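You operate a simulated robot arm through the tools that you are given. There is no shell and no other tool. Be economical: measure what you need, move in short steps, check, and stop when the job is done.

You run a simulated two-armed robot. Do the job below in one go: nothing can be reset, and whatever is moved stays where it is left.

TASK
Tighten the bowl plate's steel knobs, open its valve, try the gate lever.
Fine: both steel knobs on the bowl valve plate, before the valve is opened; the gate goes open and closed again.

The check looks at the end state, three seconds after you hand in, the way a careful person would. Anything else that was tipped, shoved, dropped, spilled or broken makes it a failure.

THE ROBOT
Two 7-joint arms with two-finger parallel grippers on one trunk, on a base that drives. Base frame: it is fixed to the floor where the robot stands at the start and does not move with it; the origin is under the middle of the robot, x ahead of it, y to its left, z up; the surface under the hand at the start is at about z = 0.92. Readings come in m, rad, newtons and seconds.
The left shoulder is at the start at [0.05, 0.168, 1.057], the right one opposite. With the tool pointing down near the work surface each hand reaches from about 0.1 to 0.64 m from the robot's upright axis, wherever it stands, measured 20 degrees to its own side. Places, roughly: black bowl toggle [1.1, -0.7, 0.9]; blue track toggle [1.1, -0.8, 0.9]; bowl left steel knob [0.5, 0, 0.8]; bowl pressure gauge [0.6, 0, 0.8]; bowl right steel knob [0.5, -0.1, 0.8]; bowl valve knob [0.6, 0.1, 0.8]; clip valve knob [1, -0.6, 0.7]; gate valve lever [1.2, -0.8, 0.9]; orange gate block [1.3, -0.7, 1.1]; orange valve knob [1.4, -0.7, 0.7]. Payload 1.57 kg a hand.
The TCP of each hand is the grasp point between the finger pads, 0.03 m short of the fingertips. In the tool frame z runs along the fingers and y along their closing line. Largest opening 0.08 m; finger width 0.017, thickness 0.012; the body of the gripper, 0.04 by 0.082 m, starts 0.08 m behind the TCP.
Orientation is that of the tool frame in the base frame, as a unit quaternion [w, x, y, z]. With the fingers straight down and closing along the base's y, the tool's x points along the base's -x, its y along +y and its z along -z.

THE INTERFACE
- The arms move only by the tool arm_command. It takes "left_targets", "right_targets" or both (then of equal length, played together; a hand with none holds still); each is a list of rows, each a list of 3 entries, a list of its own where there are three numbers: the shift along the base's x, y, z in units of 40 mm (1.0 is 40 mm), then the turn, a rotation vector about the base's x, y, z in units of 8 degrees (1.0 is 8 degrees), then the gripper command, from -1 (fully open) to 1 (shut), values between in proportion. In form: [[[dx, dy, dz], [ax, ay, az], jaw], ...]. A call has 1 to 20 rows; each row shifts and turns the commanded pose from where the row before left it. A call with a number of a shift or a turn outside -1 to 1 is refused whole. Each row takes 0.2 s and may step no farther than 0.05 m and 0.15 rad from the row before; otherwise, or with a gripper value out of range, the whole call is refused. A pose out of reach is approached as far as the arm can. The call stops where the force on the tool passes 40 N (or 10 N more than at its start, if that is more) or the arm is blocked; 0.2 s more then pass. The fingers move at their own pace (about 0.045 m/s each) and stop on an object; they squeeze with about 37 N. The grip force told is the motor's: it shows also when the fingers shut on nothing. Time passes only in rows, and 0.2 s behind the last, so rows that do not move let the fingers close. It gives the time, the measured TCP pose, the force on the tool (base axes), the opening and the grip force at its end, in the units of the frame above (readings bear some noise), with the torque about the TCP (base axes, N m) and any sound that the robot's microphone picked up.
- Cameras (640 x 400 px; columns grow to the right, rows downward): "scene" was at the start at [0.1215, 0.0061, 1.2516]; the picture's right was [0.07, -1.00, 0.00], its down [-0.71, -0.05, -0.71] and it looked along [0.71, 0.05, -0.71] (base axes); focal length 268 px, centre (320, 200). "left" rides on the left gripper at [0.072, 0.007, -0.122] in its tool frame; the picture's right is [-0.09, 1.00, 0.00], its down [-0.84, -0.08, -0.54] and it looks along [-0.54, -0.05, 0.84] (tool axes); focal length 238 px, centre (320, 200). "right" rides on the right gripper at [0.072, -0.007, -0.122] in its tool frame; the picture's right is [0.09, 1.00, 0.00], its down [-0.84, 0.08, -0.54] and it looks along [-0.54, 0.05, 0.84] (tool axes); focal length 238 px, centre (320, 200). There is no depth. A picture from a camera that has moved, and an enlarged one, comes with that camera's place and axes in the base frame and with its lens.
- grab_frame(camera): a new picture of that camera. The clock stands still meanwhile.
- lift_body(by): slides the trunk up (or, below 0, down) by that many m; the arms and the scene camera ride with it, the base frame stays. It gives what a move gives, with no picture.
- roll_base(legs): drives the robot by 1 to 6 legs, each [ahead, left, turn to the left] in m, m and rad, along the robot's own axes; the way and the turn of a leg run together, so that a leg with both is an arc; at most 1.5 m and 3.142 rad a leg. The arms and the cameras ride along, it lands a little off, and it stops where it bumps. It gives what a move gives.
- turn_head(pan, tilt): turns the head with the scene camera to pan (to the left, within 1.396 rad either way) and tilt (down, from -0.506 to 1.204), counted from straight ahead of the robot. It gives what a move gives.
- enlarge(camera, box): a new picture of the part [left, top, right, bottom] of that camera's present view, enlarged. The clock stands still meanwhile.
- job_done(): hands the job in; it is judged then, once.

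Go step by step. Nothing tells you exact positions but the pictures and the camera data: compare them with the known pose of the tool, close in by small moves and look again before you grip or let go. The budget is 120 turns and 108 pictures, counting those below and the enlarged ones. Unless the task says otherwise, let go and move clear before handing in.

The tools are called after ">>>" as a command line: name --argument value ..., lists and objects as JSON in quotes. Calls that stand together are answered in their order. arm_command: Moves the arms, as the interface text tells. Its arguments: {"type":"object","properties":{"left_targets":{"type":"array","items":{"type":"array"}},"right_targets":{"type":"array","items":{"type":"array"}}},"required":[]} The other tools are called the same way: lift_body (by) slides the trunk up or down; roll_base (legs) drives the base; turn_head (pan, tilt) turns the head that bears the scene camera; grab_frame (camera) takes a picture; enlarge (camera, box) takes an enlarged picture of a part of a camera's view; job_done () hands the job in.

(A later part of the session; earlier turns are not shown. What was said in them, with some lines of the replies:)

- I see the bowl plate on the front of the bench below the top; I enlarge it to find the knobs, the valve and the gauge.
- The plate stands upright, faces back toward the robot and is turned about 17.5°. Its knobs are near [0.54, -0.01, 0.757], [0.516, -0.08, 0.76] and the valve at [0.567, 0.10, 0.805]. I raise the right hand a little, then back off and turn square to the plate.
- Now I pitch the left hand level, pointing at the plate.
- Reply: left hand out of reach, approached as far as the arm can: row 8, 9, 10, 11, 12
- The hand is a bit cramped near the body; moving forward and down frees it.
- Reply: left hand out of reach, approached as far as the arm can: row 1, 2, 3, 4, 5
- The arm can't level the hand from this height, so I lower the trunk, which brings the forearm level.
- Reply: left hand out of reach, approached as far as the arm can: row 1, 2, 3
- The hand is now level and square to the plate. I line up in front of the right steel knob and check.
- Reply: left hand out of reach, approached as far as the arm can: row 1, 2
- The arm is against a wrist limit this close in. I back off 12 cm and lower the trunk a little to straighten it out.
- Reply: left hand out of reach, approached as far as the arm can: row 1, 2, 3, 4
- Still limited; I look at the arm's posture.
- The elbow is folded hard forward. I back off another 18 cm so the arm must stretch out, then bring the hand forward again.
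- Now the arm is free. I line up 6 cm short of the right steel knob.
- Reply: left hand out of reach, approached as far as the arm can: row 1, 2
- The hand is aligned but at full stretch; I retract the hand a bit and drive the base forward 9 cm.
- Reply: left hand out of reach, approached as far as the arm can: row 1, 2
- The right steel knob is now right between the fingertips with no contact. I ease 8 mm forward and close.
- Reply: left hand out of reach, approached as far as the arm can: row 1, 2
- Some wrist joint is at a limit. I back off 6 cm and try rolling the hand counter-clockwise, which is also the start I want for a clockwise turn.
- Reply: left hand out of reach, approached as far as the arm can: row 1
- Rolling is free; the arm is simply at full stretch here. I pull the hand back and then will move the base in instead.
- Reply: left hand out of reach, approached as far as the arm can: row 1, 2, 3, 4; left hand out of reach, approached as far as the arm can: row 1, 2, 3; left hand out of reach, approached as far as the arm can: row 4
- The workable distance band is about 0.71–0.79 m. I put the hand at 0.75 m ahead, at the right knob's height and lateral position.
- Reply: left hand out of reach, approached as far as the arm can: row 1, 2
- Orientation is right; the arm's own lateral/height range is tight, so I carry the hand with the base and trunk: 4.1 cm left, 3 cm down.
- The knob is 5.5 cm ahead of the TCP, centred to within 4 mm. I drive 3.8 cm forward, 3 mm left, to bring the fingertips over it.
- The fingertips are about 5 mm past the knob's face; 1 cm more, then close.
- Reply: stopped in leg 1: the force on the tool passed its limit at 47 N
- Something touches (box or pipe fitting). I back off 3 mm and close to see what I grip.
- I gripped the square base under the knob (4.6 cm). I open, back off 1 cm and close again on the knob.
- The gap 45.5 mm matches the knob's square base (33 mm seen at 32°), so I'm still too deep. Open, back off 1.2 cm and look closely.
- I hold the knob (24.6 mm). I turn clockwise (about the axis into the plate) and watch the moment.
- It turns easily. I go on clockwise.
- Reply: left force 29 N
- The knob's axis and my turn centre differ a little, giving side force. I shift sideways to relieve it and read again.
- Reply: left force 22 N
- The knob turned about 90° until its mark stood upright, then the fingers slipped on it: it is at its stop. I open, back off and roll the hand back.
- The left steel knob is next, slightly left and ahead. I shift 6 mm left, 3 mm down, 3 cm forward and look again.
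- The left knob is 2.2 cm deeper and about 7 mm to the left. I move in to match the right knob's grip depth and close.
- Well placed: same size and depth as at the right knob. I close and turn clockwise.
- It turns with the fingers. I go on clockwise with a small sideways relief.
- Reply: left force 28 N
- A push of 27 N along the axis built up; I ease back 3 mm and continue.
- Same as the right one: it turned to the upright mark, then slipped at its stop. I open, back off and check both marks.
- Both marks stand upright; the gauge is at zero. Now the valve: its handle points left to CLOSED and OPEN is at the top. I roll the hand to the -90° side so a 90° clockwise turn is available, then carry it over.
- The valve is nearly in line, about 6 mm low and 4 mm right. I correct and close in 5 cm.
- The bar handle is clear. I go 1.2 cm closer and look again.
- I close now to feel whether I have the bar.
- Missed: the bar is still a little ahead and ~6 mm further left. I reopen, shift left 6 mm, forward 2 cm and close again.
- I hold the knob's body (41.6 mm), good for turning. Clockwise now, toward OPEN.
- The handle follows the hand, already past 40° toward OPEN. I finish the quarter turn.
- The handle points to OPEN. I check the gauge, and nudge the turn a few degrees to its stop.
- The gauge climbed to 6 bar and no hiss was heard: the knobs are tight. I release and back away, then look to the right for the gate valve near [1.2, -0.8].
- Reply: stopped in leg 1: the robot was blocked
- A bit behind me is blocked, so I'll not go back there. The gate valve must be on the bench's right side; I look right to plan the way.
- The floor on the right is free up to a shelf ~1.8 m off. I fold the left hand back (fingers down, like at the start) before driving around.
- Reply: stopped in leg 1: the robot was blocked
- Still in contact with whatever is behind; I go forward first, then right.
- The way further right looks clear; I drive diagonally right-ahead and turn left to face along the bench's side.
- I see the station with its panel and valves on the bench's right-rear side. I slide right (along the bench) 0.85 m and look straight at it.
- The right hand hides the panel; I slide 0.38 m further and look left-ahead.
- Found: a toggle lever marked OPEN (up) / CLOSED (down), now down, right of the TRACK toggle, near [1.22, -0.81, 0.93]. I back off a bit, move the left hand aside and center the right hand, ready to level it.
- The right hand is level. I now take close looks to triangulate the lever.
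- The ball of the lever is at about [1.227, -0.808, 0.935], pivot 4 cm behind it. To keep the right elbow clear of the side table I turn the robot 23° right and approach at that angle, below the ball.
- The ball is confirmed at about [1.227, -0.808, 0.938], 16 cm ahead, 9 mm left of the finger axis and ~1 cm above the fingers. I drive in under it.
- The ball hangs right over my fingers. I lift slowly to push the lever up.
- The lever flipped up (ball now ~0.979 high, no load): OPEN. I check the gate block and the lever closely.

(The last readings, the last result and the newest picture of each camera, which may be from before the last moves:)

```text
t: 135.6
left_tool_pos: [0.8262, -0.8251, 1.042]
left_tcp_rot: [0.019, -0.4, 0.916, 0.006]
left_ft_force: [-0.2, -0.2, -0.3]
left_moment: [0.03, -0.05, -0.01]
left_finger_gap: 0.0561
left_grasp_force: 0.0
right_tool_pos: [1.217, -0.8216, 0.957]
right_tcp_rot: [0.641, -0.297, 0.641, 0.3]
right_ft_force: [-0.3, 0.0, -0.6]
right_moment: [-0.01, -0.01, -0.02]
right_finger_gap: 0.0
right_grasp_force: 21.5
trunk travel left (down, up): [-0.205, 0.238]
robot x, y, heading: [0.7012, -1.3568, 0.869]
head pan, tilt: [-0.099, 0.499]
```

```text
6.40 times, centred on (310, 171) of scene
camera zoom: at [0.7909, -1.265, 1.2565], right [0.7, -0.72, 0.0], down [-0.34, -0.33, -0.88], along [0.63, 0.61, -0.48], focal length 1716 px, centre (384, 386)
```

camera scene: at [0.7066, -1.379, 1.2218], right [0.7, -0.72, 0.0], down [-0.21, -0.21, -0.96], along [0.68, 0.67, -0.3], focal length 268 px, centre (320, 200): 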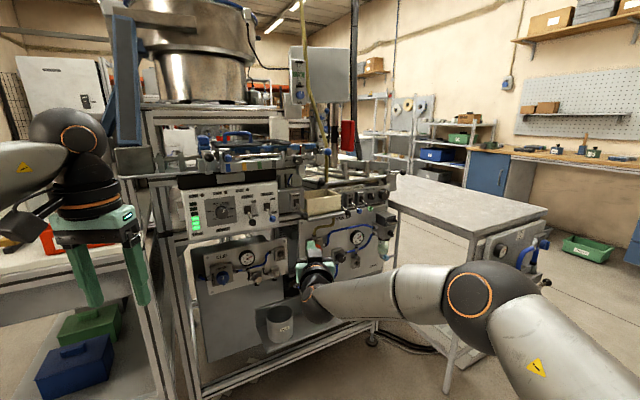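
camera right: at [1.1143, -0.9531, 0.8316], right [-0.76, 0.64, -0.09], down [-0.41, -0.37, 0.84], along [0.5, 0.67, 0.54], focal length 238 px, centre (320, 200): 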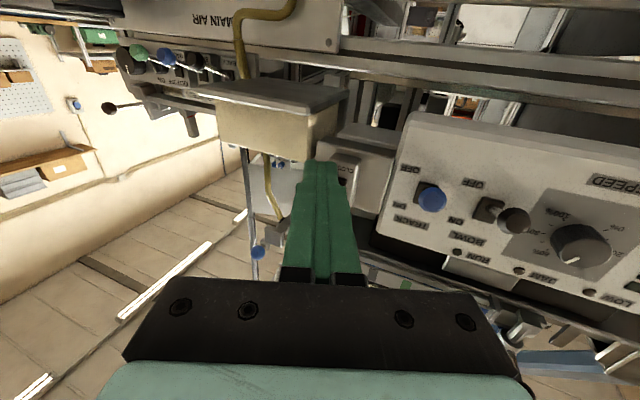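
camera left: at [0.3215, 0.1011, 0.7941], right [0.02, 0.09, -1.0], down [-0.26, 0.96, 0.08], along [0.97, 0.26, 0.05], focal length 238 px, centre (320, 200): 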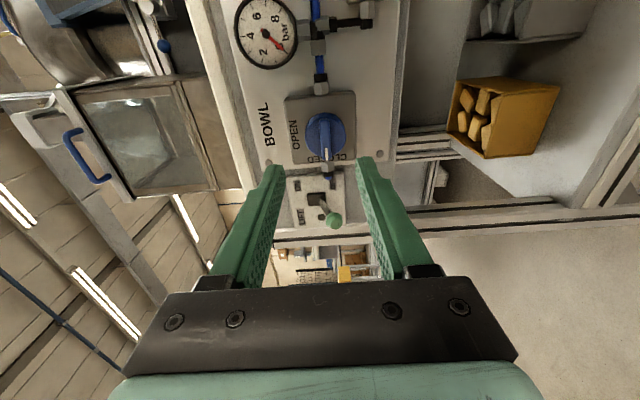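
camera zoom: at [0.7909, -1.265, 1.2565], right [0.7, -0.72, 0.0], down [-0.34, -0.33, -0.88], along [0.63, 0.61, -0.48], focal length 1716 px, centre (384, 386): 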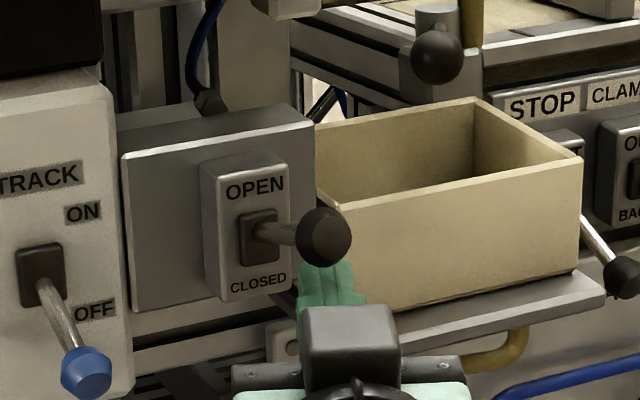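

The lever stands at OPEN. Now back out, rise above the ball, come in again and press it down.

>>> roll_base --legs '[[-0.09, 0, 0]]'

>>> enlarge --camera "scene" --box '[250, 100, 350, 162]'

>>> lift_body --by 0.06

>>> grab_frame --camera "right"

```text
t: 136.7
left_tool_pos: [0.7672, -0.8954, 1.0447]
left_tcp_rot: [0.018, -0.4, 0.916, 0.005]
left_ft_force: [-0.3, 0.0, 0.1]
left_moment: [0.0, 0.03, 0.02]
left_finger_gap: 0.0556
left_grasp_force: 0.0
right_tool_pos: [1.1587, -0.8904, 0.9578]
right_tcp_rot: [0.641, -0.297, 0.64, 0.301]
right_ft_force: [-0.3, 0.6, 0.9]
right_moment: [0.0, 0.03, 0.03]
right_finger_gap: 0.0001
right_grasp_force: 21.0
trunk travel left (down, up): [-0.205, 0.238]
robot x, y, heading: [0.6398, -1.4293, 0.871]
head pan, tilt: [-0.099, 0.499]
```

```text
6.40 times, centred on (300, 131) of scene
camera zoom: at [0.7324, -1.3343, 1.2566], right [0.7, -0.72, 0.0], down [-0.34, -0.33, -0.88], along [0.63, 0.61, -0.48], focal length 1716 px, centre (448, 642)
```

zoom: 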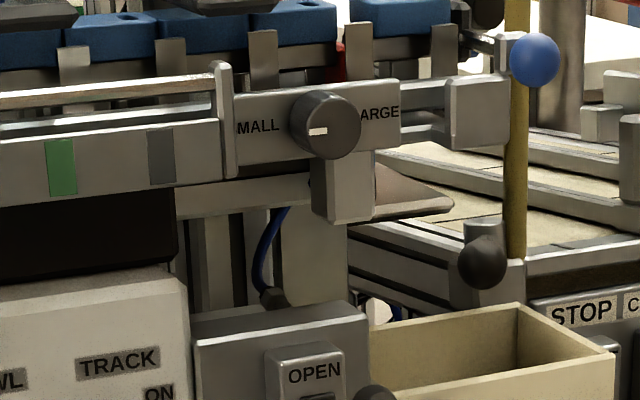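

```text
t: 137.7
left_tool_pos: [0.7671, -0.8942, 1.1028]
left_tcp_rot: [0.018, -0.4, 0.916, 0.005]
left_ft_force: [0.3, 0.9, 0.5]
left_moment: [0.0, 0.02, 0.02]
left_finger_gap: 0.0563
left_grasp_force: 0.0
right_tool_pos: [1.1577, -0.8892, 1.0177]
right_tcp_rot: [0.641, -0.298, 0.64, 0.301]
right_ft_force: [0.2, -0.7, 0.0]
right_moment: [-0.02, 0.0, 0.03]
right_finger_gap: 0.0
right_grasp_force: 21.8
trunk travel left (down, up): [-0.265, 0.178]
robot x, y, heading: [0.6407, -1.4323, 0.872]
head pan, tilt: [-0.099, 0.499]
```

```text
32 pictures are left
camera right: at [1.0863, -0.9855, 0.9445], right [-0.76, 0.64, -0.09], down [-0.41, -0.37, 0.84], along [0.5, 0.67, 0.54], focal length 238 px, centre (320, 200)
```

right: 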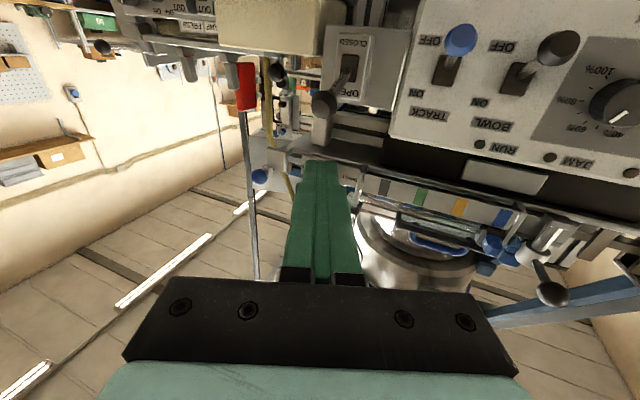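

The ball is on the finger axis, 1 cm lower. I drive in over it, then press down.

>>> roll_base --legs '[[0.09, 0, 0]]'

>>> enlarge --camera "scene" --box '[220, 120, 380, 220]'

```text
t: 138.8
left_tool_pos: [0.8248, -0.8252, 1.1024]
left_tcp_rot: [0.018, -0.402, 0.916, 0.004]
left_ft_force: [0.2, 0.7, 0.0]
left_moment: [0.01, -0.01, 0.0]
left_finger_gap: 0.056
left_grasp_force: 0.0
right_tool_pos: [1.2163, -0.8191, 1.0169]
right_tcp_rot: [0.641, -0.298, 0.641, 0.301]
right_ft_force: [-0.6, 0.4, -0.8]
right_moment: [0.01, 0.0, 0.0]
right_finger_gap: 0.0001
right_grasp_force: 20.8
trunk travel left (down, up): [-0.265, 0.178]
robot x, y, heading: [0.7015, -1.3633, 0.876]
head pan, tilt: [-0.099, 0.499]
```

```text
4.00 times, centred on (300, 170) of scene
camera zoom: at [0.791, -1.2644, 1.3164], right [0.7, -0.72, 0.0], down [-0.34, -0.33, -0.88], along [0.63, 0.61, -0.48], focal length 1072 px, centre (400, 320)
```

zoom: 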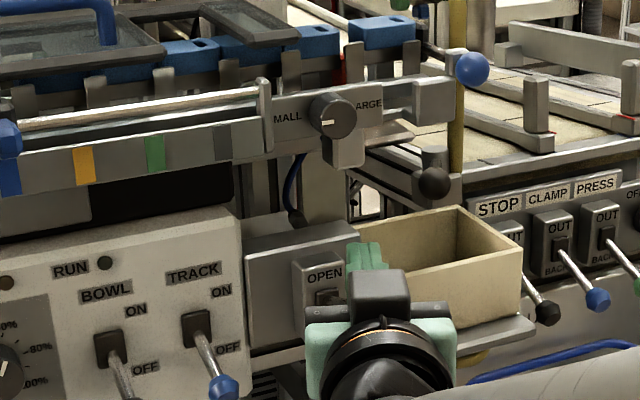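

>>> lift_body --by -0.056

>>> enlarge --camera "scene" --box '[220, 100, 380, 200]'

```text
t: 139.8
left_tool_pos: [0.8259, -0.8268, 1.0466]
left_tcp_rot: [0.02, -0.401, 0.916, 0.004]
left_ft_force: [0.1, 1.1, 0.4]
left_moment: [-0.02, -0.01, -0.02]
left_finger_gap: 0.0557
left_grasp_force: 0.0
right_tool_pos: [1.2158, -0.8206, 0.9614]
right_tcp_rot: [0.641, -0.297, 0.64, 0.302]
right_ft_force: [0.1, -0.3, -0.2]
right_moment: [0.01, -0.01, -0.02]
right_finger_gap: 0.0
right_grasp_force: 21.5
trunk travel left (down, up): [-0.209, 0.234]
robot x, y, heading: [0.6986, -1.3612, 0.872]
head pan, tilt: [-0.099, 0.499]
```

```text
4.00 times, centred on (300, 150) of scene
camera zoom: at [0.7904, -1.2651, 1.2605], right [0.7, -0.72, 0.0], down [-0.34, -0.33, -0.88], along [0.63, 0.61, -0.48], focal length 1072 px, centre (400, 400)
```

zoom: 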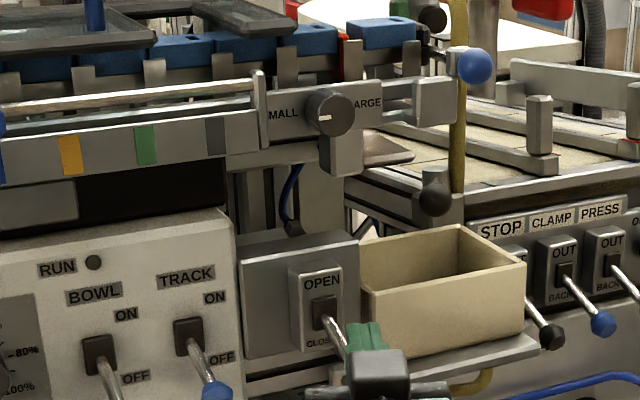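

The lever is down at CLOSED and the red gate block rose again between the parts. I back out and verify.

>>> roll_base --legs '[[-0.18, 0, 0]]'

>>> grab_frame --camera "scene"

>>> enlarge --camera "scene" --box '[220, 80, 380, 180]'

```text
t: 141.3
left_tool_pos: [0.7065, -0.9658, 1.0468]
left_tcp_rot: [0.019, -0.401, 0.916, 0.005]
left_ft_force: [-0.3, 0.1, 1.4]
left_moment: [0.02, -0.01, 0.03]
left_finger_gap: 0.0561
left_grasp_force: 0.1
right_tool_pos: [1.0973, -0.9599, 0.9621]
right_tcp_rot: [0.641, -0.297, 0.64, 0.301]
right_ft_force: [0.6, -0.7, 0.3]
right_moment: [0.01, -0.02, 0.01]
right_finger_gap: 0.0
right_grasp_force: 21.2
trunk travel left (down, up): [-0.209, 0.234]
robot x, y, heading: [0.5799, -1.5035, 0.876]
head pan, tilt: [-0.099, 0.499]
```

```text
29 pictures are left
camera scene: at [0.6725, -1.4053, 1.2606], right [0.7, -0.72, 0.0], down [-0.34, -0.33, -0.88], along [0.63, 0.61, -0.48], focal length 268 px, centre (320, 200)
```

scene: 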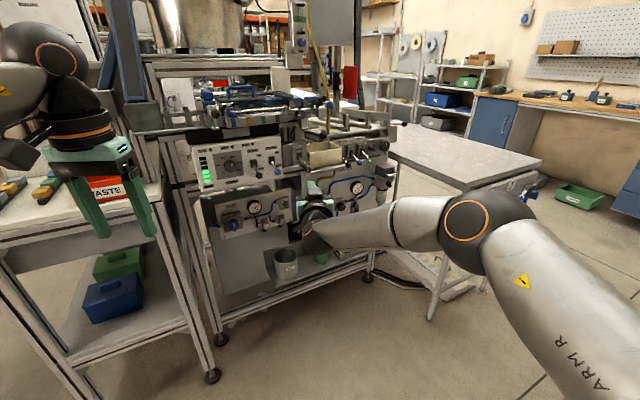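

```text
4.00 times, centred on (300, 130) of scene
camera zoom: at [0.6725, -1.4053, 1.2606], right [0.7, -0.72, 0.0], down [-0.34, -0.33, -0.88], along [0.63, 0.61, -0.48], focal length 1072 px, centre (400, 480)
```

zoom: 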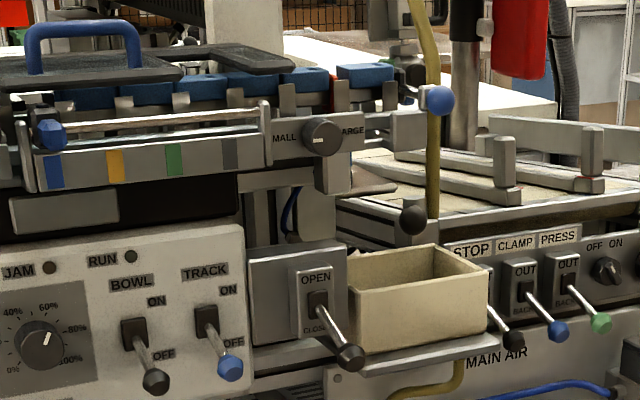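

The lever points to CLOSED, the gate block is up, the toggles beside it are untouched and both hands are clear. I hand in.

>>> job_done

```text
The job is handed in.
```

The job is handed in. I tightened both steel knobs on the bowl plate to their stops, then opened the valve. The gauge rose to 6 bar, with no leak sound picked up. I moved the gate lever to OPEN and back to CLOSED, and the gate block dropped and came back up.

While backing away from the bowl plate, the robot was stopped twice by something behind it that I could not see. A later look that way showed nothing obviously moved, but I could not see what it had touched.
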